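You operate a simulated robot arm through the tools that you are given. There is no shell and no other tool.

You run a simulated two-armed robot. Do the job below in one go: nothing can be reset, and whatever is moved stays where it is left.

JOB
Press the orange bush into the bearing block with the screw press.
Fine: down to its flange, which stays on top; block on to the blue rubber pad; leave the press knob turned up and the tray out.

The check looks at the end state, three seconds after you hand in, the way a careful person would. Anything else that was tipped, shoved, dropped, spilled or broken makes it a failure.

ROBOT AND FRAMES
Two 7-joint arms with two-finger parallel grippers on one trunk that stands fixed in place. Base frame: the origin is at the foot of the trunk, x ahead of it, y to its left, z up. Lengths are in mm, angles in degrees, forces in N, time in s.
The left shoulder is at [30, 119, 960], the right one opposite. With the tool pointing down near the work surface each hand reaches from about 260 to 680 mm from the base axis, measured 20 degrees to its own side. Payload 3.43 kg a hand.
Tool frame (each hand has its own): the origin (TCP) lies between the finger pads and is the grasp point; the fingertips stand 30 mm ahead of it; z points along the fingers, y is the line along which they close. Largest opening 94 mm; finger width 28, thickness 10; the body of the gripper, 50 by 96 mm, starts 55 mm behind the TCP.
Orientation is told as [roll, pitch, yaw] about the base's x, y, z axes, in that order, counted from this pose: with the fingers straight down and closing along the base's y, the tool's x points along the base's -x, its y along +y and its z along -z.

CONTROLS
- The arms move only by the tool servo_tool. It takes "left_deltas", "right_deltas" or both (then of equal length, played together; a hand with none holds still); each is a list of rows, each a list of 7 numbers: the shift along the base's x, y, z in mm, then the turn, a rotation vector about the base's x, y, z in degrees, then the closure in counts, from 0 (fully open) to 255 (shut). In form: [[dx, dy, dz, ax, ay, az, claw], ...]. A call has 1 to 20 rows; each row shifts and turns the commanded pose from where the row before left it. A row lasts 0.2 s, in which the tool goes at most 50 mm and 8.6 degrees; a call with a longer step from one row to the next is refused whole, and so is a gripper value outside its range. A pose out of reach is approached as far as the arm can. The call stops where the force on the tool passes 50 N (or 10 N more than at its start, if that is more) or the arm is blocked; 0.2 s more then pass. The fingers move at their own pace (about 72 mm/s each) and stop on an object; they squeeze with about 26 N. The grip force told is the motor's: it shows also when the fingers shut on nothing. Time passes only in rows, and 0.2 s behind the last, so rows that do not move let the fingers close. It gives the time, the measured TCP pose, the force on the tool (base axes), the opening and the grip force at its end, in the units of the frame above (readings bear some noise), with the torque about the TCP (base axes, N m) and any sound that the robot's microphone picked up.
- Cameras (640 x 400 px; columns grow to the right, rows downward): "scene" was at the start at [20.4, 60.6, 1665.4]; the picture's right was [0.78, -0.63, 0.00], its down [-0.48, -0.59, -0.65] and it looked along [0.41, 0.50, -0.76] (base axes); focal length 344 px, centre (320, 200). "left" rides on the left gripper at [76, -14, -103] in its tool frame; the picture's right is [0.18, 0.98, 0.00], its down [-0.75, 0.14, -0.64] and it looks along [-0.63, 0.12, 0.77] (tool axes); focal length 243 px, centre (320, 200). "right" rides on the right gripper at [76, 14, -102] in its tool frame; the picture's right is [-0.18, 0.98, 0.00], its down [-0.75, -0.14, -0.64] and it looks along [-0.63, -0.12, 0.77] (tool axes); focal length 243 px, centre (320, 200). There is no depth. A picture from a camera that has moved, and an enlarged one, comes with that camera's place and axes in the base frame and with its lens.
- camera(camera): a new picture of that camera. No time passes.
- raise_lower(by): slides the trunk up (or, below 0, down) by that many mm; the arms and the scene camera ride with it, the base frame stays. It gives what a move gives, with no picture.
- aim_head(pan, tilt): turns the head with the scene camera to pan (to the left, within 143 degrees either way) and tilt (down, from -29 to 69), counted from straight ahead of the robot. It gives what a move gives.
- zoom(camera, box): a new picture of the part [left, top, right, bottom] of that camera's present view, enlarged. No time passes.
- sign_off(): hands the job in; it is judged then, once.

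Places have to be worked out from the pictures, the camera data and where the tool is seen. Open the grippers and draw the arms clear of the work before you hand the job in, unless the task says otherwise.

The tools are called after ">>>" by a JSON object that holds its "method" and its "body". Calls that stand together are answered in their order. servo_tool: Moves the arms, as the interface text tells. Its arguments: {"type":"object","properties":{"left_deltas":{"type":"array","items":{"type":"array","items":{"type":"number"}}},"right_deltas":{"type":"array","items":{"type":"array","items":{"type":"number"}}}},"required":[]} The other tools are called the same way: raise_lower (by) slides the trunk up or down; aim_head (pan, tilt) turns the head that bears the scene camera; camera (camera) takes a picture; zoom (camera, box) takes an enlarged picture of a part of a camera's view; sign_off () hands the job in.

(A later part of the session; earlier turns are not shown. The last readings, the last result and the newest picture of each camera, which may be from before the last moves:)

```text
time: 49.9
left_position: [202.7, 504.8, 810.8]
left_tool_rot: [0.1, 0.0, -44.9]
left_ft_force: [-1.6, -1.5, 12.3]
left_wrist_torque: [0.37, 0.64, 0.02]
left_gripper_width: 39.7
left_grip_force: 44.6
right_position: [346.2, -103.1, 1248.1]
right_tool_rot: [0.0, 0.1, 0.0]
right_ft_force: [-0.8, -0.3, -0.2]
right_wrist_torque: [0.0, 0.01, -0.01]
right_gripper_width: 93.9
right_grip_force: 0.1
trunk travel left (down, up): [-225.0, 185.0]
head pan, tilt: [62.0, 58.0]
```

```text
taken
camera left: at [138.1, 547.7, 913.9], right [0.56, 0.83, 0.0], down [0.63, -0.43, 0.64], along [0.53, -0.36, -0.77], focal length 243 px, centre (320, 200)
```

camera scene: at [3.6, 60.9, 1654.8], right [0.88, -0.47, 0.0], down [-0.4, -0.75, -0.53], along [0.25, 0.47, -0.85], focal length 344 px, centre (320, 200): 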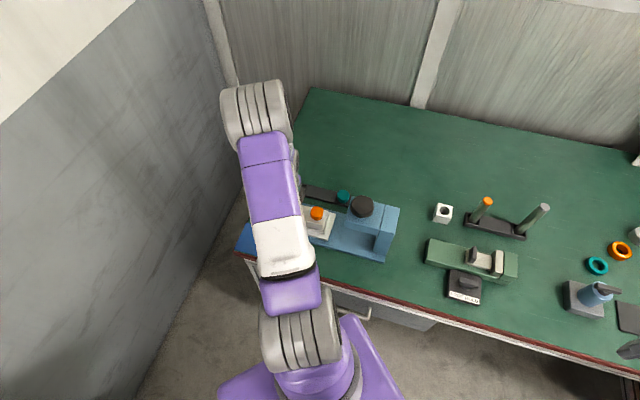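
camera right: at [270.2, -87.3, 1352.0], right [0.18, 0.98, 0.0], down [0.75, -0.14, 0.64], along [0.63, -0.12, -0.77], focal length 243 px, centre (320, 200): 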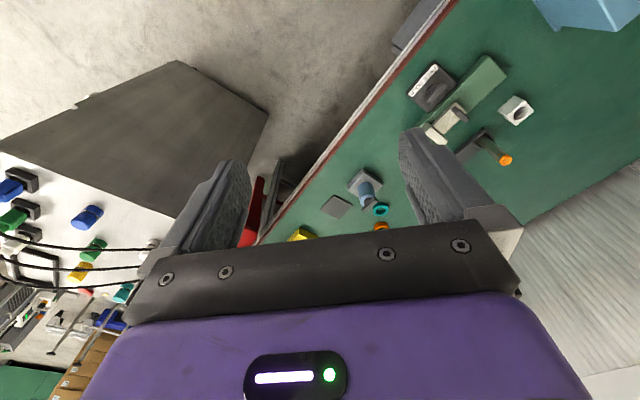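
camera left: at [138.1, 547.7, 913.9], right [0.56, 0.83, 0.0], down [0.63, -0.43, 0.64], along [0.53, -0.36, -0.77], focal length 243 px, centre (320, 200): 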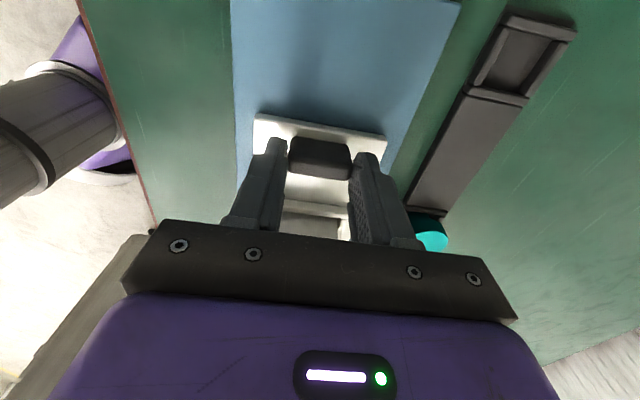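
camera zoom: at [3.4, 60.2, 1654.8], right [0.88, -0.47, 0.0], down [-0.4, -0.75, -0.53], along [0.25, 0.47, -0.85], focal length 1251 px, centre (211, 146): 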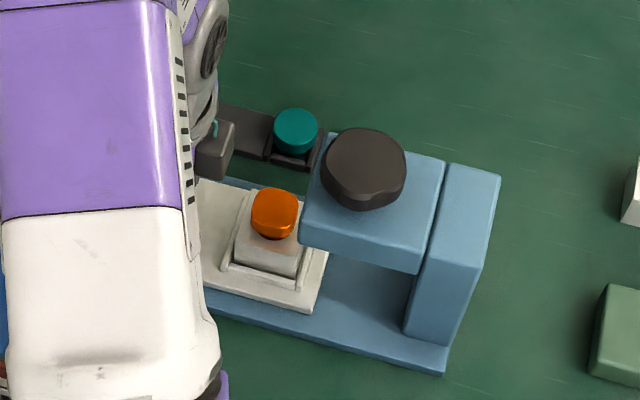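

100 mm done, about 58 mm to go. I'll ease up 0.5 mm to relieve the downward load and slide another 42 mm, then check alignment under the ram.

>>> {"method": "servo_tool", "body": {"left_deltas": [[2, -2, 0.5, 0, 0, 0, 255], [4, -4, 0, 0, 0, 0, 255], [5, -5, 0, 0, 0, 0, 255], [5, -5, 0, 0, 0, 0, 255], [5, -5, 0, 0, 0, 0, 255], [4, -4, 0, 0, 0, 0, 255], [3, -3, 0, 0, 0, 0, 255], [2, -2, 0, 0, 0, 0, 255]]}}

>>> {"method": "zoom", "body": {"camera": "scene", "box": [280, 160, 420, 270]}}

>>> {"method": "camera", "body": {"camera": "left"}}

```text
time: 51.7
left_position: [232.6, 474.1, 811.8]
left_tool_rot: [0.2, 0.0, -45.0]
left_ft_force: [3.8, 3.6, 4.3]
left_wrist_torque: [-0.41, 0.05, 0.04]
left_gripper_width: 39.8
left_grip_force: 44.7
right_position: [346.1, -101.3, 1248.3]
right_tool_rot: [0.0, -0.1, -0.1]
right_ft_force: [-0.2, 0.7, 0.0]
right_wrist_torque: [0.0, 0.0, 0.02]
right_gripper_width: 94.3
right_grip_force: 0.0
trunk travel left (down, up): [-225.0, 185.0]
head pan, tilt: [62.0, 58.0]
```

```text
3.64 times, centred on (350, 215) of scene
camera zoom: at [4.2, 61.6, 1654.8], right [0.88, -0.47, 0.0], down [-0.4, -0.75, -0.53], along [0.25, 0.47, -0.85], focal length 1251 px, centre (211, 146)
```

zoom: 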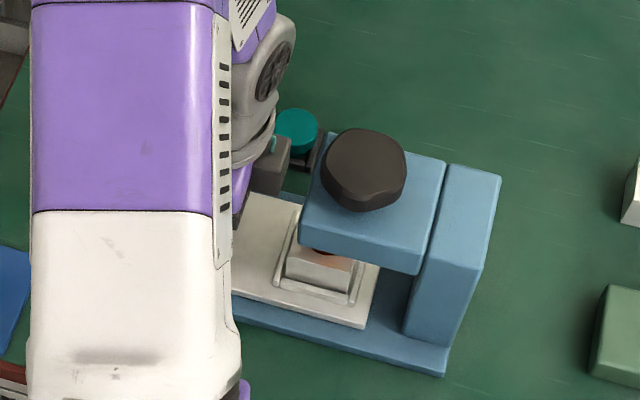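

```text
taken
camera left: at [167.8, 518.0, 913.9], right [0.56, 0.83, 0.0], down [0.63, -0.43, 0.64], along [0.53, -0.36, -0.77], focal length 243 px, centre (320, 200)
```

left: 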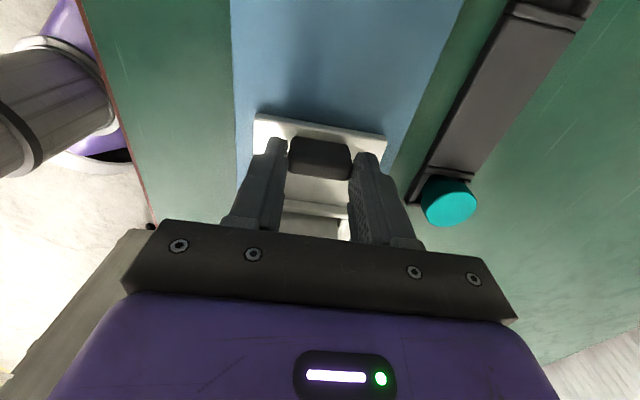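

About 142 mm travelled; comparing the fence centre and knob in the same scene picture leaves about 16 mm. I'll push 12 mm then small steps, watching for a stop.

>>> {"method": "servo_tool", "body": {"left_deltas": [[2.1, -2.1, 0, 0, 0, 0, 255], [2.8, -2.8, 0, 0, 0, 0, 255], [2.1, -2.1, 0, 0, 0, 0, 255], [1.4, -1.4, 0, 0, 0, 0, 255], [0, 0, 0, 0, 0, 0, 255]]}}

>>> {"method": "zoom", "body": {"camera": "scene", "box": [300, 180, 400, 260]}}

>>> {"method": "zoom", "body": {"camera": "left", "box": [220, 110, 420, 250]}}

```text
time: 52.9
left_position: [240.2, 466.6, 810.1]
left_tool_rot: [0.0, 0.0, -45.0]
left_ft_force: [4.7, 4.6, 4.3]
left_wrist_torque: [-0.16, 0.38, 0.05]
left_gripper_width: 39.7
left_grip_force: 45.0
right_position: [346.7, -102.2, 1250.3]
right_tool_rot: [0.0, 0.0, 0.0]
right_ft_force: [-0.7, -0.7, 0.6]
right_wrist_torque: [0.0, -0.02, 0.0]
right_gripper_width: 94.0
right_grip_force: 0.0
trunk travel left (down, up): [-225.0, 185.0]
head pan, tilt: [62.0, 58.0]
```

```text
5.00 times, centred on (350, 220) of scene
camera zoom: at [4.5, 61.7, 1654.8], right [0.88, -0.47, 0.0], down [-0.4, -0.75, -0.53], along [0.25, 0.47, -0.85], focal length 1720 px, centre (170, 100)
```

zoom: 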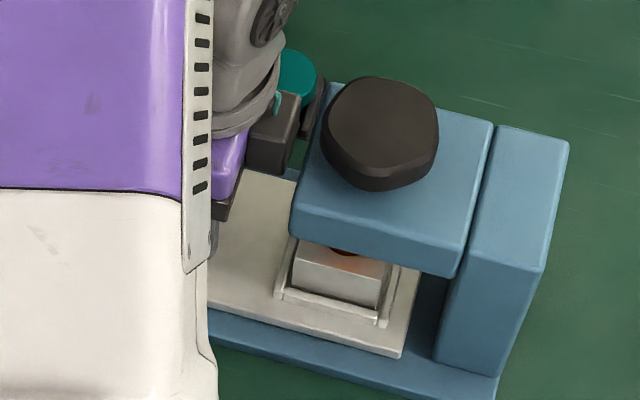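

```text
2.86 times, centred on (320, 180) of left
camera zoom: at [175.8, 510.2, 913.9], right [0.56, 0.83, 0.0], down [0.63, -0.43, 0.64], along [0.53, -0.36, -0.77], focal length 693 px, centre (320, 257)
```

zoom: 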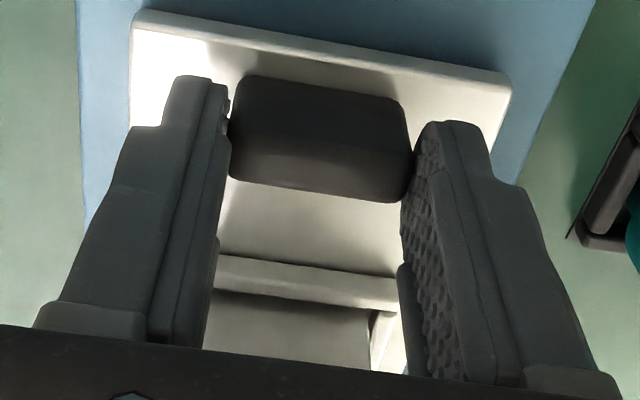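

About 5 mm remain by three estimates, and no stop has been felt. I'll push 5 mm more in small steps.

>>> {"method": "servo_tool", "body": {"left_deltas": [[1.4, -1.4, 0, 0, 0, 0, 255], [1.4, -1.4, 0, 0, 0, 0, 255], [1.0, -1.0, 0, 0, 0, 0, 255], [0, 0, 0, 0, 0, 0, 255], [0, 0, 0, 0, 0, 0, 255]]}}

>>> {"method": "zoom", "body": {"camera": "scene", "box": [300, 180, 400, 260]}}

>>> {"method": "zoom", "body": {"camera": "left", "box": [220, 110, 420, 250]}}

```text
time: 54.1
left_position: [243.7, 461.8, 811.0]
left_tool_rot: [0.0, 0.1, -44.9]
left_ft_force: [3.4, 0.8, -1.8]
left_wrist_torque: [0.6, -0.44, 0.01]
left_gripper_width: 39.6
left_grip_force: 44.6
right_position: [346.7, -101.7, 1249.2]
right_tool_rot: [0.0, 0.0, 0.1]
right_ft_force: [-0.6, -0.1, 0.0]
right_wrist_torque: [0.01, 0.01, 0.01]
right_gripper_width: 93.8
right_grip_force: 0.1
trunk travel left (down, up): [-225.0, 185.0]
head pan, tilt: [62.0, 58.0]
```

```text
5.00 times, centred on (350, 220) of scene
camera zoom: at [4.3, 61.7, 1654.7], right [0.88, -0.47, 0.0], down [-0.4, -0.75, -0.53], along [0.25, 0.47, -0.85], focal length 1720 px, centre (170, 100)
```

zoom: 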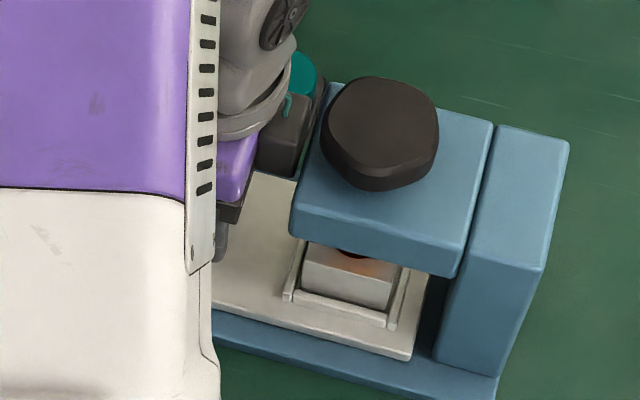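

```text
2.86 times, centred on (320, 180) of left
camera zoom: at [179.7, 506.6, 913.9], right [0.56, 0.83, 0.0], down [0.63, -0.43, 0.64], along [0.53, -0.36, -0.77], focal length 693 px, centre (320, 257)
```

zoom: 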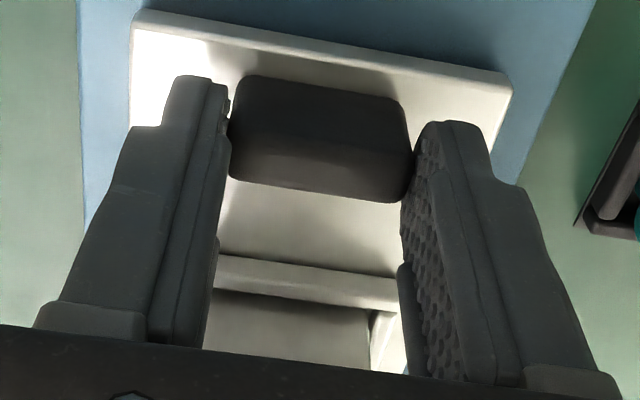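

Travel is now 159 mm and the block looks centred under the knob. I'll probe up to 3 mm further in tiny steps to feel whether there's an end stop.

>>> {"method": "servo_tool", "body": {"left_deltas": [[0.7, -0.7, 0, 0, 0, 0, 255], [0.7, -0.7, 0, 0, 0, 0, 255], [0, 0, 0, 0, 0, 0, 255]]}}

>>> {"method": "servo_tool", "body": {"left_deltas": [[0.7, -0.7, 0, 0, 0, 0, 255], [0, 0, 0, 0, 0, 0, 255]]}}

>>> {"method": "zoom", "body": {"camera": "left", "box": [220, 110, 420, 250]}}

```text
time: 54.9
left_position: [245.3, 461.8, 810.9]
left_tool_rot: [-0.2, 0.0, -44.9]
left_ft_force: [-5.3, 2.8, 0.9]
left_wrist_torque: [0.16, -0.59, -0.33]
left_gripper_width: 40.0
left_grip_force: 44.6
right_position: [345.5, -101.7, 1249.6]
right_tool_rot: [0.0, 0.0, 0.1]
right_ft_force: [-0.8, 0.0, 0.0]
right_wrist_torque: [-0.02, 0.01, 0.01]
right_gripper_width: 94.2
right_grip_force: 0.0
trunk travel left (down, up): [-225.0, 185.0]
head pan, tilt: [62.0, 58.0]
```

```text
time: 55.5
left_position: [245.0, 462.3, 811.0]
left_tool_rot: [0.0, 0.1, -44.9]
left_ft_force: [-12.1, 12.3, 5.0]
left_wrist_torque: [0.46, 0.72, -0.51]
left_gripper_width: 39.8
left_grip_force: 45.2
right_position: [344.4, -100.4, 1249.9]
right_tool_rot: [-0.1, -0.1, 0.1]
right_ft_force: [-0.2, -0.1, 0.6]
right_wrist_torque: [-0.01, 0.01, -0.02]
right_gripper_width: 94.0
right_grip_force: 0.1
trunk travel left (down, up): [-225.0, 185.0]
head pan, tilt: [62.0, 58.0]
```

```text
2.86 times, centred on (320, 180) of left
camera zoom: at [180.5, 505.5, 914.0], right [0.56, 0.83, 0.0], down [0.63, -0.43, 0.64], along [0.53, -0.36, -0.77], focal length 693 px, centre (320, 257)
```

zoom: 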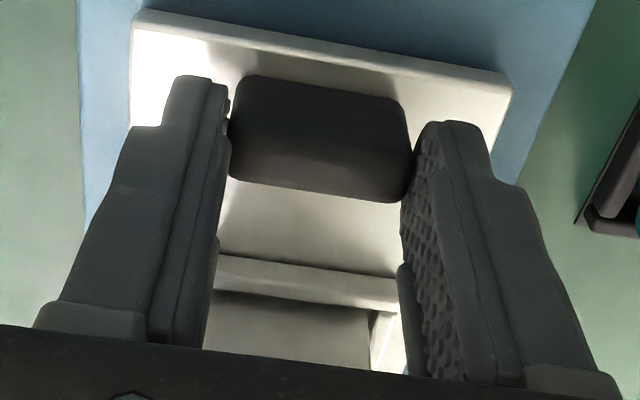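

A firm end stop at 160 mm of travel (17 N back along the slide), so the tray is fully home. I'll relax the push, open the fingers and rise straight up.

>>> {"method": "servo_tool", "body": {"left_deltas": [[-0.5, 0.5, 0, 0, 0, 0, 255], [0, 0, 0, 0, 0, 0, 120], [0, 0, 0, 0, 0, 0, 90], [0, 0, 0, 0, 0, 0, 90], [0, 0, 10, 0, 0, 0, 90], [0, 0, 25, 0, 0, 0, 90], [0, 0, 35, 0, 0, 0, 60]]}}

>>> {"method": "camera", "body": {"camera": "left"}}

>>> {"method": "zoom", "body": {"camera": "scene", "box": [280, 160, 420, 270]}}

```text
time: 57.1
left_position: [246.1, 460.9, 880.8]
left_tool_rot: [0.0, 0.0, -45.0]
left_ft_force: [-0.7, -0.2, 1.0]
left_wrist_torque: [0.02, -0.01, 0.01]
left_gripper_width: 72.2
left_grip_force: 0.0
right_position: [345.9, -102.9, 1249.2]
right_tool_rot: [0.0, -0.1, 0.1]
right_ft_force: [-0.6, 0.5, -0.1]
right_wrist_torque: [-0.02, 0.0, -0.04]
right_gripper_width: 94.1
right_grip_force: 0.0
trunk travel left (down, up): [-225.0, 185.0]
head pan, tilt: [62.0, 58.0]
```

```text
taken
camera left: at [181.1, 504.6, 983.0], right [0.57, 0.82, 0.0], down [0.63, -0.43, 0.64], along [0.53, -0.36, -0.77], focal length 243 px, centre (320, 200)
```

left: 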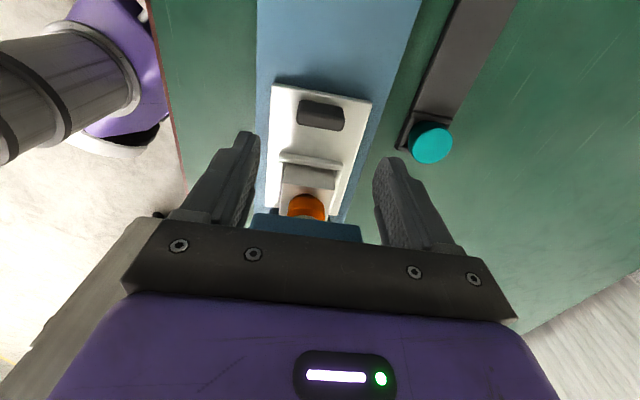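

```text
3.64 times, centred on (350, 215) of scene
camera zoom: at [3.3, 60.8, 1654.8], right [0.88, -0.47, 0.0], down [-0.4, -0.75, -0.53], along [0.25, 0.47, -0.85], focal length 1251 px, centre (211, 146)
```

zoom: 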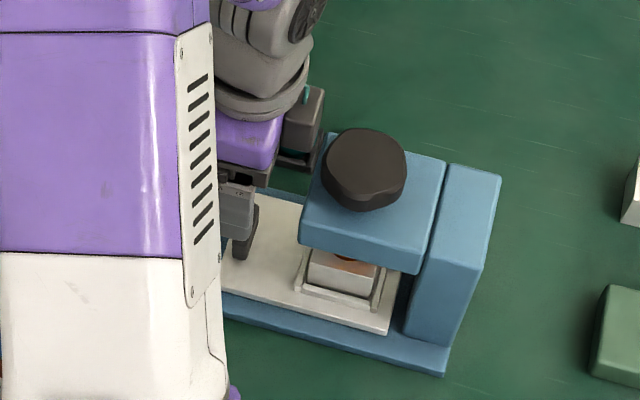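

The tray is home with the bush at the ram. I'll back the hand off and tilt it for a level look at ram-to-bush alignment before turning the knob.

>>> {"method": "servo_tool", "body": {"left_deltas": [[-12, 12, 0, 0, 0, 0, 0], [-12, 12, 0, -5.05, -5.05, 0, 0], [-10, 10, 0, -5.05, -5.05, 0, 0], [-8, 8, -5, -5.05, -5.05, 0, 0], [0, 0, -8, -5.05, -5.05, 0, 0], [0, 0, -8, -5.05, -5.05, 0, 0], [0, 0, -8, -5.05, -5.05, 0, 0], [0, 0, 0, -5.05, -5.05, 0, 0]]}}

>>> {"method": "camera", "body": {"camera": "left"}}

>>> {"method": "zoom", "body": {"camera": "left", "box": [250, 90, 390, 220]}}

```text
time: 58.9
left_position: [205.0, 501.3, 849.8]
left_tool_rot: [0.1, -50.1, -45.0]
left_ft_force: [-0.7, 0.4, 0.4]
left_wrist_torque: [-0.02, -0.03, 0.02]
left_gripper_width: 93.7
left_grip_force: 0.2
right_position: [345.5, -101.8, 1248.5]
right_tool_rot: [0.1, 0.0, 0.1]
right_ft_force: [-0.4, 0.6, -0.1]
right_wrist_torque: [-0.02, 0.0, 0.02]
right_gripper_width: 94.1
right_grip_force: 0.0
trunk travel left (down, up): [-225.0, 185.0]
head pan, tilt: [62.0, 58.0]
```

```text
taken
camera left: at [104.1, 582.8, 858.3], right [0.61, 0.78, -0.14], down [0.09, 0.11, 0.99], along [0.79, -0.62, -0.01], focal length 243 px, centre (320, 200)
```

left: 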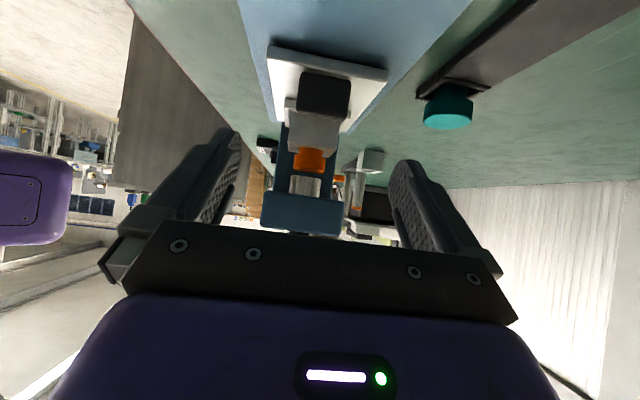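

```text
3.08 times, centred on (320, 155) of left
camera zoom: at [104.1, 582.8, 858.3], right [0.61, 0.78, -0.14], down [0.09, 0.11, 0.99], along [0.79, -0.62, -0.01], focal length 746 px, centre (320, 338)
```

zoom: 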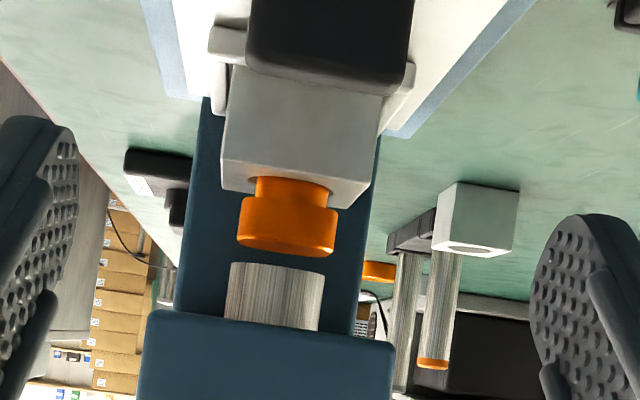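

Clear level view: bush nearly coaxial with the ram (≈2.5 mm sideways, within the ram's 35 mm face), a small gap above the flange, and about 9 mm of body still to go in. Now I'll untilt, rise, and go above the knob to examine it.

>>> {"method": "servo_tool", "body": {"left_deltas": [[-5, 5, 20, 5.05, 5.05, 0, 0], [0, 0, 20, 5.05, 5.05, 0, 0], [0, 0, 20, 5.05, 5.05, 0, 0], [0, 0, 22, 5.05, 5.05, 0, 0], [0, 0, 22, 5.05, 5.05, 0, 0], [0, 0, 22, 5.05, 5.05, 0, 0], [0, 0, 22, 5.05, 5.05, 0, 0], [24, -24.6, 5, 0, 0, 0, 0], [24, -24.6, 0, 0, 0, 0, 0], [24, -24.6, 0, 0, 0, 0, 0], [29, -29.7, 0, 0, 0, 0, 0], [0, 0, 0, 0, 0, 0, 0]]}}

>>> {"method": "camera", "body": {"camera": "left"}}

>>> {"method": "zoom", "body": {"camera": "left", "box": [240, 60, 400, 200]}}

```text
time: 61.5
left_position: [297.6, 406.0, 1006.6]
left_tool_rot: [0.0, 0.0, -44.9]
left_ft_force: [0.6, 0.3, -0.1]
left_wrist_torque: [0.03, 0.0, 0.01]
left_gripper_width: 93.9
left_grip_force: 0.1
right_position: [346.0, -101.9, 1249.2]
right_tool_rot: [0.0, 0.0, -0.1]
right_ft_force: [0.5, -0.8, -1.0]
right_wrist_torque: [0.02, 0.0, 0.01]
right_gripper_width: 94.1
right_grip_force: 0.0
trunk travel left (down, up): [-225.0, 185.0]
head pan, tilt: [62.0, 58.0]
```

```text
taken
camera left: at [232.6, 449.1, 1108.6], right [0.56, 0.83, 0.0], down [0.63, -0.43, 0.64], along [0.53, -0.36, -0.77], focal length 243 px, centre (320, 200)
```

left: 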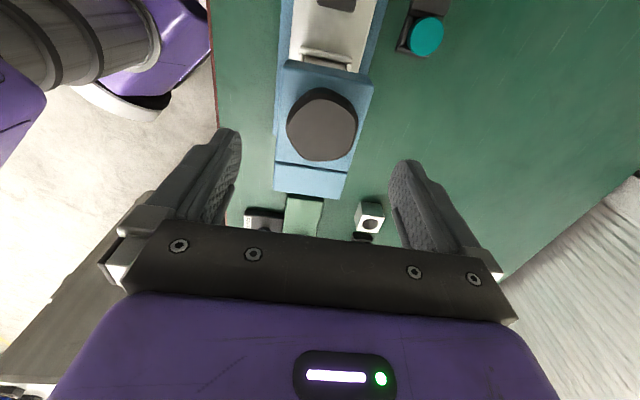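

```text
2.86 times, centred on (320, 130) of left
camera zoom: at [232.6, 449.1, 1108.6], right [0.56, 0.83, 0.0], down [0.63, -0.43, 0.64], along [0.53, -0.36, -0.77], focal length 693 px, centre (320, 400)
```

zoom: 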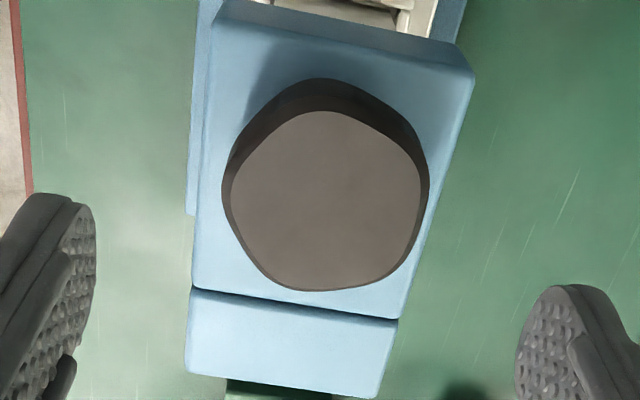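

The knob is a rounded pentagon centred near (303, 403). To lower the ram I expect to turn clockwise (negative yaw), so I'll first rotate the free hand to about +92° while centring over the knob, to see how much wrist range I have.

>>> {"method": "servo_tool", "body": {"left_deltas": [[7.1, -2.5, -5, 0, 0, 8.5, 0], [0, 0, 0, 0, 0, 8.5, 0], [0, 0, 0, 0, 0, 8.5, 0], [0, 0, 0, 0, 0, 8.5, 0], [0, 0, 0, 0, 0, 8.5, 0], [0, 0, 0, 0, 0, 8.5, 0], [0, 0, 0, 0, 0, 8.5, 0], [0, 0, 0, 0, 0, 8.5, 0], [0, 0, 0, 0, 0, 8.5, 0], [0, 0, 0, 0, 0, 8.5, 0], [0, 0, 0, 0, 0, 8.5, 0], [0, 0, 0, 0, 0, 8.5, 0], [0, 0, 0, 0, 0, 8.5, 0], [0, 0, 0, 0, 0, 8.5, 0], [0, 0, 0, 0, 0, 8.5, 0], [0, 0, 0, 0, 0, 8.5, 0]]}}

>>> {"method": "camera", "body": {"camera": "left"}}

>>> {"method": "zoom", "body": {"camera": "left", "box": [240, 60, 400, 200]}}

```text
time: 64.9
left_position: [308.1, 401.3, 999.9]
left_tool_rot: [0.0, 0.1, 91.3]
left_ft_force: [0.7, -0.6, 0.0]
left_wrist_torque: [0.01, -0.03, -0.03]
left_gripper_width: 94.2
left_grip_force: 0.1
right_position: [345.3, -103.1, 1249.7]
right_tool_rot: [-0.1, -0.1, -0.1]
right_ft_force: [-1.0, 0.3, 0.1]
right_wrist_torque: [-0.04, -0.03, -0.01]
right_gripper_width: 94.0
right_grip_force: 0.1
trunk travel left (down, up): [-225.0, 185.0]
head pan, tilt: [62.0, 58.0]
```

```text
taken
camera left: at [323.3, 325.3, 1102.7], right [-0.98, -0.21, 0.0], down [-0.16, 0.75, 0.64], along [-0.13, 0.63, -0.77], focal length 243 px, centre (320, 200)
```

left: 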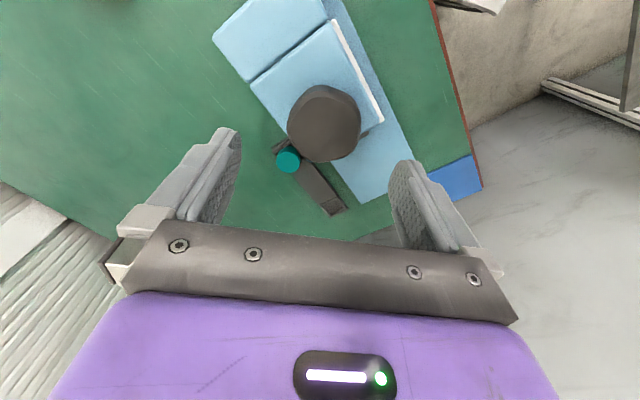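

```text
2.86 times, centred on (320, 130) of left
camera zoom: at [323.3, 325.3, 1102.7], right [-0.98, -0.21, 0.0], down [-0.16, 0.75, 0.64], along [-0.13, 0.63, -0.77], focal length 693 px, centre (320, 400)
```

zoom: 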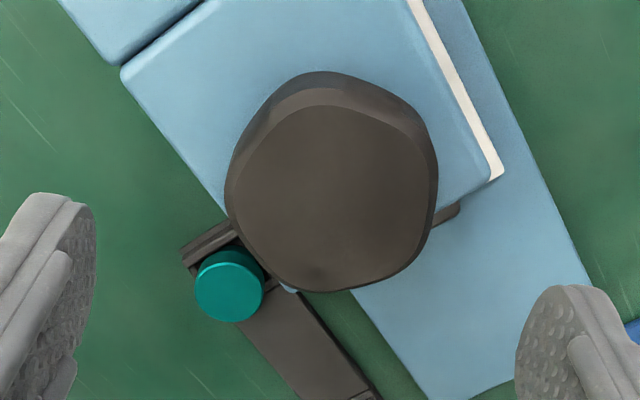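

Yaw +91° is reachable, though the arm settled ~4 mm off command here, so I'll correct with the camera pose. I'll try rotating further to about +127° for a longer stroke.

>>> {"method": "servo_tool", "body": {"left_deltas": [[-4, 1.5, 0, 0, 0, 7.2, 0], [0, 0, 0, 0, 0, 7.2, 0], [0, 0, 0, 0, 0, 7.2, 0], [0, 0, 0, 0, 0, 7.2, 0], [0, 0, 0, 0, 0, 7.4, 0], [0, 0, 0, 0, 0, 0, 0]]}}

>>> {"method": "camera", "body": {"camera": "left"}}

>>> {"method": "camera", "body": {"camera": "scene"}}

```text
time: 66.3
left_position: [302.2, 403.3, 998.3]
left_tool_rot: [0.0, 0.1, 127.3]
left_ft_force: [-0.7, 0.0, 0.7]
left_wrist_torque: [0.02, 0.01, 0.0]
left_gripper_width: 93.9
left_grip_force: 0.1
right_position: [348.2, -102.3, 1250.1]
right_tool_rot: [0.0, 0.0, 0.0]
right_ft_force: [0.2, -0.3, 0.1]
right_wrist_torque: [-0.01, -0.01, -0.02]
right_gripper_width: 94.0
right_grip_force: 0.0
trunk travel left (down, up): [-225.0, 185.0]
head pan, tilt: [62.0, 58.0]
```

```text
taken
camera left: at [359.5, 351.2, 1102.3], right [-0.67, -0.74, 0.0], down [-0.57, 0.51, 0.64], along [-0.48, 0.43, -0.77], focal length 243 px, centre (320, 200)
```

left: 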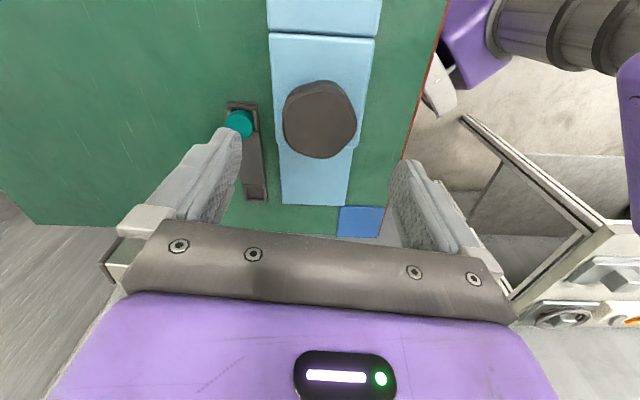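

```text
taken
camera scene: at [4.0, 61.4, 1654.7], right [0.88, -0.47, 0.0], down [-0.4, -0.75, -0.53], along [0.25, 0.47, -0.85], focal length 344 px, centre (320, 200)
```

scene: 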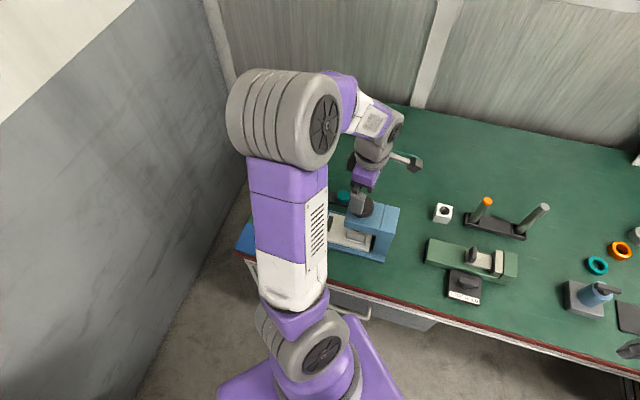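

Yaw +127° works too, and the tool is right over the knob axis. I'll lower around the knob (tips at ≈900, above the head top) with the fingers open.

>>> {"method": "servo_tool", "body": {"left_deltas": [[0.5, -0.5, -20, 0, 0, 0, 0], [0, 0, -20, 0, 0, 0, 0], [0, 0, -15, 0, 0, 0, 0], [0, 0, -10, 0, 0, 0, 0], [0, 0, -4, 0, 0, 0, 0], [0, 0, 0, 0, 0, 0, 0]]}}

>>> {"method": "camera", "body": {"camera": "left"}}

>>> {"method": "zoom", "body": {"camera": "left", "box": [220, 80, 420, 240]}}

```text
time: 67.7
left_position: [304.4, 402.3, 929.1]
left_tool_rot: [0.0, 0.0, 127.1]
left_ft_force: [0.1, 0.5, -0.5]
left_wrist_torque: [0.01, 0.0, 0.01]
left_gripper_width: 93.9
left_grip_force: 0.1
right_position: [346.1, -103.1, 1249.5]
right_tool_rot: [-0.1, 0.0, -0.1]
right_ft_force: [0.0, 0.2, 0.4]
right_wrist_torque: [-0.03, -0.01, 0.0]
right_gripper_width: 94.1
right_grip_force: 0.0
trunk travel left (down, up): [-225.0, 185.0]
head pan, tilt: [62.0, 58.0]
```

```text
taken
camera left: at [361.5, 350.5, 1032.2], right [-0.67, -0.74, 0.0], down [-0.57, 0.51, 0.64], along [-0.48, 0.43, -0.77], focal length 243 px, centre (320, 200)
```

left: 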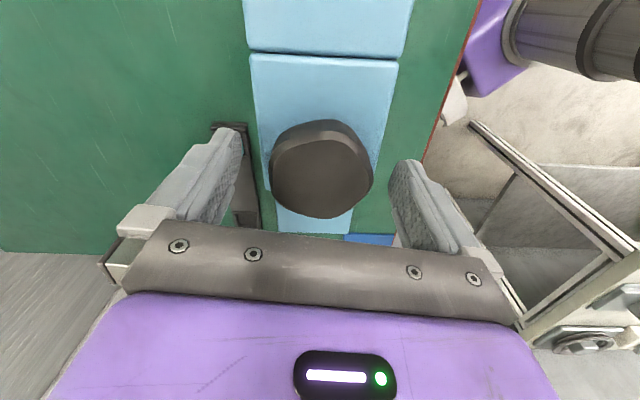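

```text
2.50 times, centred on (320, 160) of left
camera zoom: at [361.5, 350.5, 1032.2], right [-0.67, -0.74, 0.0], down [-0.57, 0.51, 0.64], along [-0.48, 0.43, -0.77], focal length 606 px, centre (320, 300)
```

zoom: 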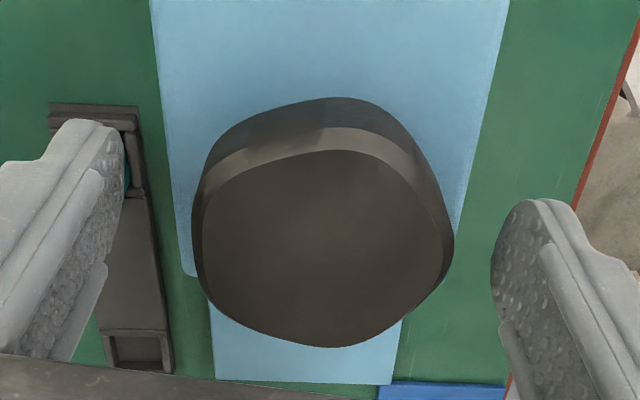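

Well centred on the knob. I close on it now.

>>> {"method": "servo_tool", "body": {"left_deltas": [[0, 0, 0, 0, 0, 0, 60], [0, 0, 0, 0, 0, 0, 120], [0, 0, 0, 0, 0, 0, 255], [0, 0, 0, 0, 0, 0, 255], [0, 0, 0, 0, 0, 0, 255]]}}

>>> {"method": "zoom", "body": {"camera": "left", "box": [220, 80, 420, 240]}}

```text
time: 68.9
left_position: [304.3, 402.0, 930.0]
left_tool_rot: [0.0, 0.0, 127.3]
left_ft_force: [-0.9, -2.1, -1.3]
left_wrist_torque: [-0.1, 0.13, -0.06]
left_gripper_width: 57.0
left_grip_force: 45.0
right_position: [345.8, -102.8, 1250.1]
right_tool_rot: [0.0, 0.1, 0.0]
right_ft_force: [-1.0, -0.2, 0.2]
right_wrist_torque: [0.01, -0.04, -0.02]
right_gripper_width: 93.9
right_grip_force: 0.0
trunk travel left (down, up): [-225.0, 185.0]
head pan, tilt: [62.0, 58.0]
```

```text
2.50 times, centred on (320, 160) of left
camera zoom: at [361.4, 350.4, 1032.2], right [-0.67, -0.74, 0.0], down [-0.57, 0.51, 0.64], along [-0.48, 0.43, -0.77], focal length 606 px, centre (320, 300)
```

zoom: 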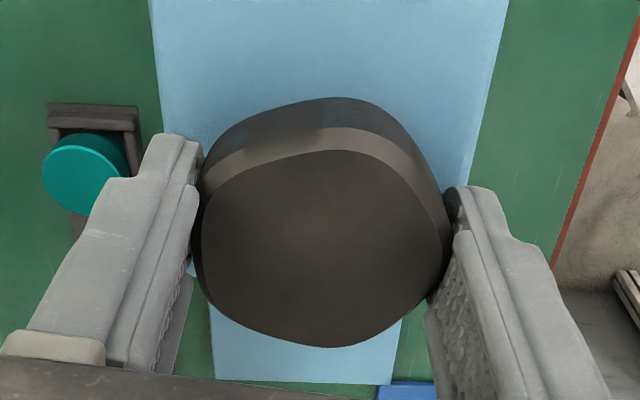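

Knob gripped (57 mm, 45 N). I'll turn clockwise 36° first and watch torque, height and which way the ram moves.

>>> {"method": "servo_tool", "body": {"left_deltas": [[0, 0, 0, 0, 0, -6, 255], [0, 0, 0, 0, 0, -6, 255], [0, 0, 0, 0, 0, -6, 255], [0, 0, 0, 0, 0, -6, 255], [0, 0, 0, 0, 0, -6, 255], [0, 0, 0, 0, 0, -6, 255]]}}

>>> {"method": "zoom", "body": {"camera": "left", "box": [220, 80, 420, 240]}}

>>> {"method": "zoom", "body": {"camera": "scene", "box": [310, 170, 410, 270]}}

```text
time: 70.3
left_position: [304.2, 402.2, 929.4]
left_tool_rot: [0.1, 0.2, 91.1]
left_ft_force: [1.7, -6.8, -33.9]
left_wrist_torque: [0.34, -0.29, 0.0]
left_gripper_width: 56.7
left_grip_force: 45.0
right_position: [347.1, -101.9, 1247.2]
right_tool_rot: [-0.1, 0.2, 0.1]
right_ft_force: [-0.8, 0.1, 0.0]
right_wrist_torque: [0.02, 0.01, -0.01]
right_gripper_width: 93.8
right_grip_force: 0.0
trunk travel left (down, up): [-225.0, 185.0]
head pan, tilt: [62.0, 58.0]
```

```text
2.50 times, centred on (320, 160) of left
camera zoom: at [319.4, 326.6, 1032.5], right [-0.98, -0.2, 0.0], down [-0.15, 0.75, 0.64], along [-0.13, 0.63, -0.77], focal length 606 px, centre (320, 300)
```

zoom: 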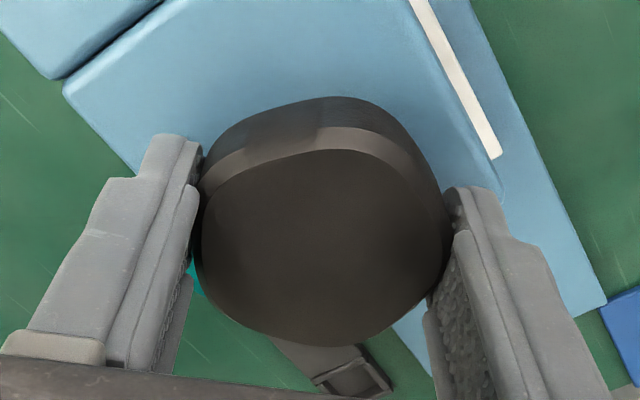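

```text
4.00 times, centred on (360, 220) of scene
camera zoom: at [6.2, 62.8, 1654.5], right [0.88, -0.47, 0.0], down [-0.4, -0.75, -0.53], along [0.25, 0.47, -0.85], focal length 1376 px, centre (160, 120)
```

zoom: 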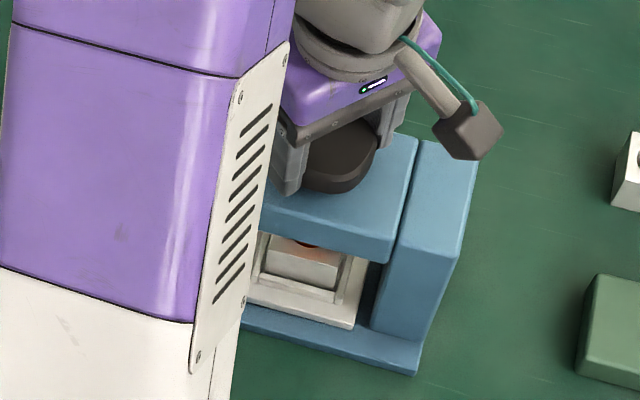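

The knob turns with the hand and pulls it down (−34 N), so clockwise lowers the ram. I'll follow down 2 mm to find the screw's lead.

>>> {"method": "servo_tool", "body": {"left_deltas": [[0, 0, -1, 0, 0, 0, 255], [0, 0, -1, 0, 0, 0, 255], [0, 0, 0, 0, 0, 0, 255]]}}

>>> {"method": "zoom", "body": {"camera": "left", "box": [220, 80, 420, 240]}}

```text
time: 71.1
left_position: [303.6, 402.5, 928.1]
left_tool_rot: [0.2, 0.1, 91.2]
left_ft_force: [-1.3, -8.6, -18.8]
left_wrist_torque: [-1.12, 0.56, 0.03]
left_gripper_width: 56.6
left_grip_force: 44.9
right_position: [347.2, -101.5, 1248.2]
right_tool_rot: [0.0, -0.1, 0.1]
right_ft_force: [0.4, -0.4, -0.6]
right_wrist_torque: [-0.03, 0.0, -0.01]
right_gripper_width: 93.8
right_grip_force: 0.1
trunk travel left (down, up): [-225.0, 185.0]
head pan, tilt: [62.0, 58.0]
```

```text
2.50 times, centred on (320, 160) of left
camera zoom: at [319.4, 326.5, 1032.5], right [-0.98, -0.2, 0.0], down [-0.16, 0.75, 0.64], along [-0.13, 0.63, -0.77], focal length 606 px, centre (320, 300)
```

zoom: 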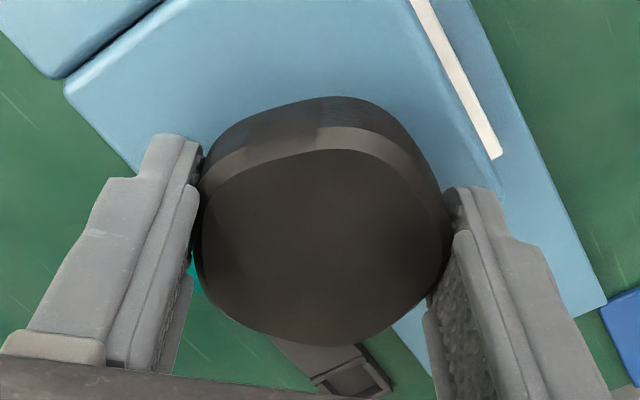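

The hand's height didn't change, so that pull is just arm set-point error, not screw lead; the knob turns in place. I'll continue clockwise in 45° chunks, monitoring force and torque.

>>> {"method": "servo_tool", "body": {"left_deltas": [[0, 0, -0.5, 0, 0, -7.5, 255], [0, 0, -0.5, 0, 0, -7.5, 255], [0, 0, -0.5, 0, 0, -7.5, 255], [0, 0, 0, 0, 0, -7.5, 255], [0, 0, 0, 0, 0, -7.5, 255], [0, 0, 0, 0, 0, -7.5, 255]]}}

>>> {"method": "zoom", "body": {"camera": "left", "box": [220, 80, 420, 240]}}

>>> {"method": "zoom", "body": {"camera": "scene", "box": [310, 170, 410, 270]}}

```text
time: 72.5
left_position: [303.4, 402.9, 930.0]
left_tool_rot: [0.0, -0.3, 46.1]
left_ft_force: [-7.7, -1.2, 14.2]
left_wrist_torque: [0.51, -0.99, 0.02]
left_gripper_width: 56.7
left_grip_force: 45.0
right_position: [343.9, -103.3, 1250.7]
right_tool_rot: [0.1, -0.1, 0.0]
right_ft_force: [0.5, -0.1, 0.0]
right_wrist_torque: [0.01, -0.06, 0.01]
right_gripper_width: 94.0
right_grip_force: 0.0
trunk travel left (down, up): [-225.0, 185.0]
head pan, tilt: [62.0, 58.0]
```

```text
2.50 times, centred on (320, 160) of left
camera zoom: at [259.4, 337.3, 1032.0], right [-0.84, 0.55, 0.0], down [0.42, 0.64, 0.65], along [0.36, 0.54, -0.76], focal length 606 px, centre (320, 300)
```

zoom: 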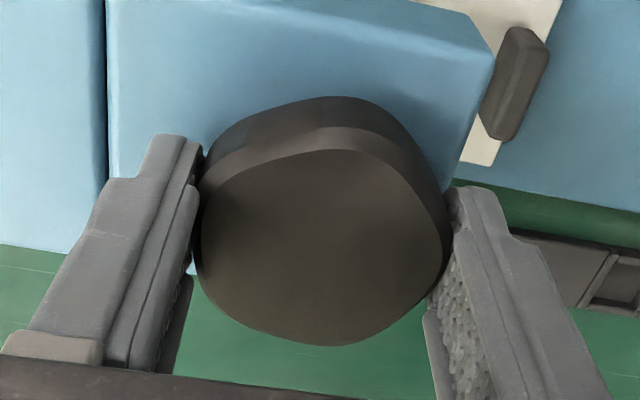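

```text
4.00 times, centred on (360, 220) of scene
camera zoom: at [1.8, 60.0, 1654.8], right [0.88, -0.47, 0.0], down [-0.4, -0.75, -0.53], along [0.25, 0.47, -0.85], focal length 1376 px, centre (160, 120)
```

zoom: 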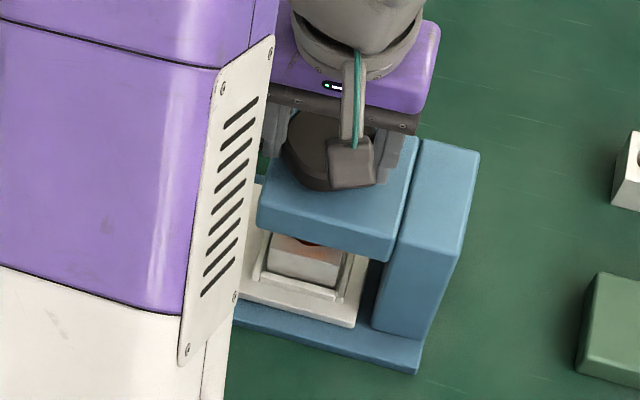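

81° turned with negligible torque so far, force 14 N up. I'll continue another 60° clockwise with a small upward relief.

>>> {"method": "servo_tool", "body": {"left_deltas": [[0, 0, 0.7, 0, 0, -7.5, 255], [0, 0, 0.7, 0, 0, -7.5, 255], [0, 0, 0, 0, 0, -7.5, 255], [0, 0, 0, 0, 0, -7.5, 255], [0, 0, 0, 0, 0, -7.5, 255], [0, 0, 0, 0, 0, -7.5, 255], [0, 0, 0, 0, 0, -7.5, 255], [0, 0, 0, 0, 0, -7.5, 255]]}}

>>> {"method": "zoom", "body": {"camera": "left", "box": [220, 40, 420, 240]}}

>>> {"method": "zoom", "body": {"camera": "scene", "box": [310, 170, 410, 270]}}

```text
time: 74.3
left_position: [303.3, 403.2, 929.4]
left_tool_rot: [0.1, 0.0, -13.8]
left_ft_force: [1.4, 15.1, 21.6]
left_wrist_torque: [-1.46, 0.42, 0.09]
left_gripper_width: 56.7
left_grip_force: 44.6
right_position: [345.3, -102.4, 1250.4]
right_tool_rot: [0.0, 0.0, 0.0]
right_ft_force: [0.3, 0.1, -0.4]
right_wrist_torque: [-0.01, 0.0, 0.02]
right_gripper_width: 93.7
right_grip_force: 0.0
trunk travel left (down, up): [-225.0, 185.0]
head pan, tilt: [62.0, 58.0]
```

```text
2.00 times, centred on (320, 140) of left
camera zoom: at [224.5, 407.7, 1032.2], right [0.06, 1.0, 0.0], down [0.76, -0.04, 0.64], along [0.64, -0.04, -0.76], focal length 485 px, centre (320, 320)
```

zoom: 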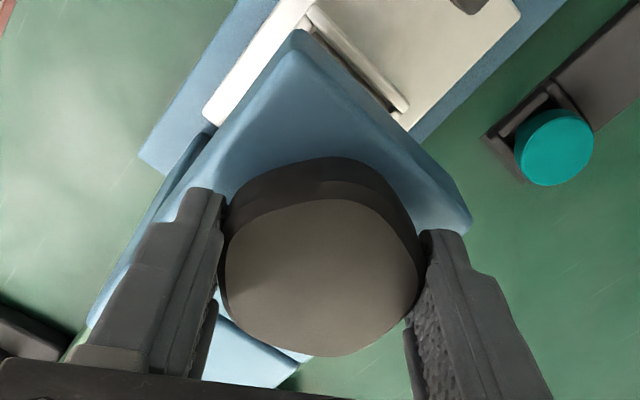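

```text
4.00 times, centred on (360, 220) of scene
camera zoom: at [3.0, 62.3, 1654.8], right [0.88, -0.47, 0.0], down [-0.4, -0.75, -0.53], along [0.25, 0.47, -0.85], focal length 1376 px, centre (160, 120)
```

zoom: 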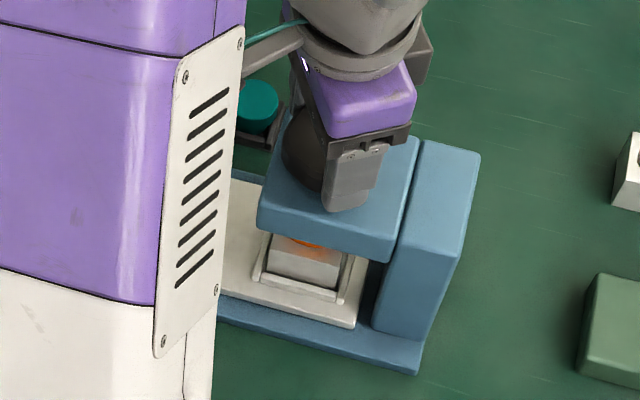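

141° turned; torque about the axis still small. I'll relieve the side load and go another 60°.

>>> {"method": "servo_tool", "body": {"left_deltas": [[0, 1, 1, 0, 0, -7.5, 255], [0, 1, 1, 0, 0, -7.5, 255], [0, 0, 0, 0, 0, -7.5, 255], [0, 0, 0, 0, 0, -7.5, 255], [0, 0, 0, 0, 0, -7.5, 255], [0, 0, 0, 0, 0, -7.5, 255], [0, 0, 0, 0, 0, -7.5, 255], [0, 0, 0, 0, 0, -7.5, 255]]}}

>>> {"method": "zoom", "body": {"camera": "left", "box": [220, 0, 420, 240]}}

>>> {"method": "zoom", "body": {"camera": "scene", "box": [310, 170, 410, 270]}}

```text
time: 76.1
left_position: [303.7, 404.6, 930.3]
left_tool_rot: [0.0, 0.1, -73.8]
left_ft_force: [0.9, 1.8, 1.6]
left_wrist_torque: [-0.55, 0.31, 1.34]
left_gripper_width: 57.3
left_grip_force: 44.8
right_position: [347.0, -102.7, 1249.3]
right_tool_rot: [0.0, 0.0, 0.0]
right_ft_force: [0.4, 0.6, -0.6]
right_wrist_torque: [0.01, -0.04, -0.01]
right_gripper_width: 94.1
right_grip_force: 0.0
trunk travel left (down, up): [-225.0, 185.0]
head pan, tilt: [62.0, 58.0]
```

```text
1.67 times, centred on (320, 120) of left
camera zoom: at [267.7, 474.2, 1033.7], right [0.89, 0.45, 0.0], down [0.35, -0.68, 0.64], along [0.29, -0.57, -0.77], focal length 404 px, centre (320, 333)
```

zoom: 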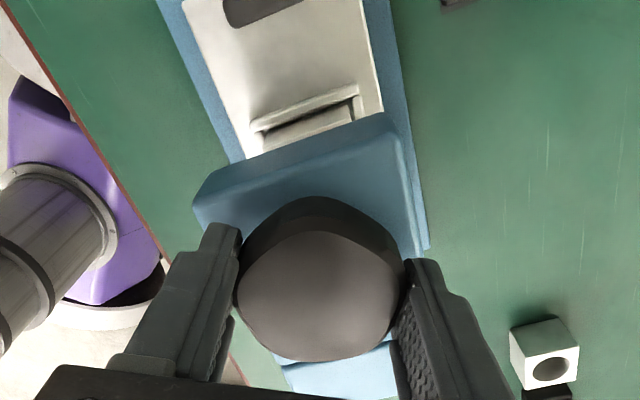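

```text
4.00 times, centred on (360, 220) of scene
camera zoom: at [4.1, 61.7, 1654.8], right [0.88, -0.47, 0.0], down [-0.4, -0.75, -0.53], along [0.25, 0.47, -0.85], focal length 1376 px, centre (160, 120)
```

zoom: 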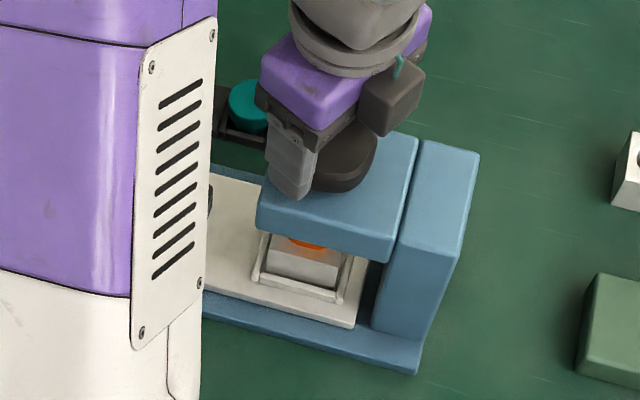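

Torque rose to 1.3 N·m: the ram has met the bush and is pressing. Continuing clockwise 43° more in smaller steps to see whether the knob follows.

>>> {"method": "servo_tool", "body": {"left_deltas": [[0, 0, 0, 0, 0, -6.1, 255], [0, 0, 0, 0, 0, -6.1, 255], [0, 0, 0, 0, 0, -6.1, 255], [0, 0, 0, 0, 0, -6.1, 255], [0, 0, 0, 0, 0, -6.1, 255], [0, 0, 0, 0, 0, -6.1, 255], [0, 0, 0, 0, 0, -6.1, 255]]}}

>>> {"method": "zoom", "body": {"camera": "left", "box": [220, 60, 420, 220]}}

>>> {"method": "zoom", "body": {"camera": "scene", "box": [310, 170, 410, 270]}}

```text
time: 77.7
left_position: [304.4, 403.0, 930.7]
left_tool_rot: [0.0, 0.0, -116.6]
left_ft_force: [8.9, -1.2, -0.6]
left_wrist_torque: [-0.07, 0.03, 0.76]
left_gripper_width: 56.7
left_grip_force: 45.2
right_position: [346.9, -102.5, 1248.8]
right_tool_rot: [0.0, 0.1, -0.1]
right_ft_force: [-0.1, 0.9, 0.0]
right_wrist_torque: [-0.01, -0.01, -0.01]
right_gripper_width: 94.3
right_grip_force: 0.0
trunk travel left (down, up): [-225.0, 185.0]
head pan, tilt: [62.0, 58.0]
```

```text
2.50 times, centred on (320, 140) of left
camera zoom: at [325.0, 478.8, 1033.4], right [0.96, -0.28, 0.0], down [-0.21, -0.74, 0.64], along [-0.18, -0.62, -0.77], focal length 606 px, centre (320, 350)
```

zoom: 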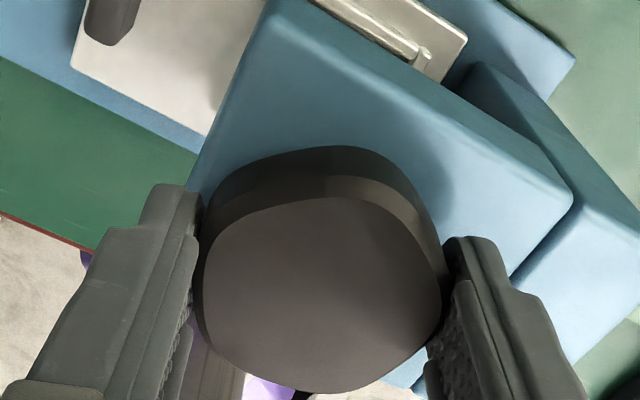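

```text
4.00 times, centred on (360, 220) of scene
camera zoom: at [5.3, 61.4, 1654.7], right [0.88, -0.47, 0.0], down [-0.4, -0.75, -0.53], along [0.25, 0.47, -0.85], focal length 1376 px, centre (160, 120)
```

zoom: 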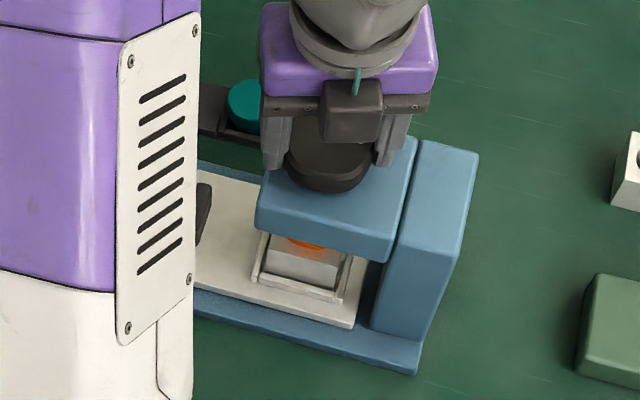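

244° turned, the knob followed and the flange shows lower under the head. I'll release and rotate the open hand back to about +99° for a second stroke.

>>> {"method": "servo_tool", "body": {"left_deltas": [[0, 0, 0, 0, 0, 0, 150], [0, 0, 0, 0, 0, 0, 60], [0, 0, 0, 0, 0, 0, 0], [0, 0, 3, 0, 0, 0, 0], [0, 0, 3, 0, 0, 8.3, 0], [0, 0, 0, 0, 0, 8.3, 0], [0, 0, 0, 0, 0, 8.3, 0], [0, 0, 0, 0, 0, 8.3, 0], [0, 0, 0, 0, 0, 8.3, 0], [0, 0, 0, 0, 0, 8.3, 0], [0, 0, 0, 0, 0, 8.3, 0], [0, 0, 0, 0, 0, 8.3, 0], [0, 0, 0, 0, 0, 8.3, 0], [0, 0, 0, 0, 0, 8.3, 0], [0, 0, 0, 0, 0, 8.3, 0], [0, 0, 0, 0, 0, 8.3, 0], [0, 0, 0, 0, 0, 8.3, 0], [0, 0, 0, 0, 0, 8.3, 0]]}}

>>> {"method": "camera", "body": {"camera": "left"}}

```text
time: 81.5
left_position: [302.7, 404.6, 936.1]
left_tool_rot: [0.0, -0.1, -0.1]
left_ft_force: [-0.1, -0.3, -0.8]
left_wrist_torque: [0.01, 0.04, -0.01]
left_gripper_width: 94.1
left_grip_force: 0.1
right_position: [346.4, -102.1, 1249.3]
right_tool_rot: [0.1, 0.0, 0.0]
right_ft_force: [-0.3, 0.6, 0.8]
right_wrist_torque: [-0.02, -0.01, -0.02]
right_gripper_width: 94.0
right_grip_force: 0.0
trunk travel left (down, up): [-225.0, 185.0]
head pan, tilt: [62.0, 58.0]
```

```text
taken
camera left: at [226.2, 390.9, 1039.3], right [-0.18, 0.98, 0.0], down [0.75, 0.14, 0.64], along [0.63, 0.12, -0.77], focal length 243 px, centre (320, 200)
```

left: 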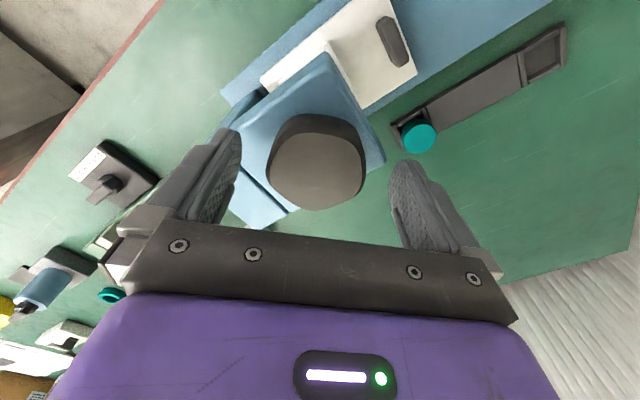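

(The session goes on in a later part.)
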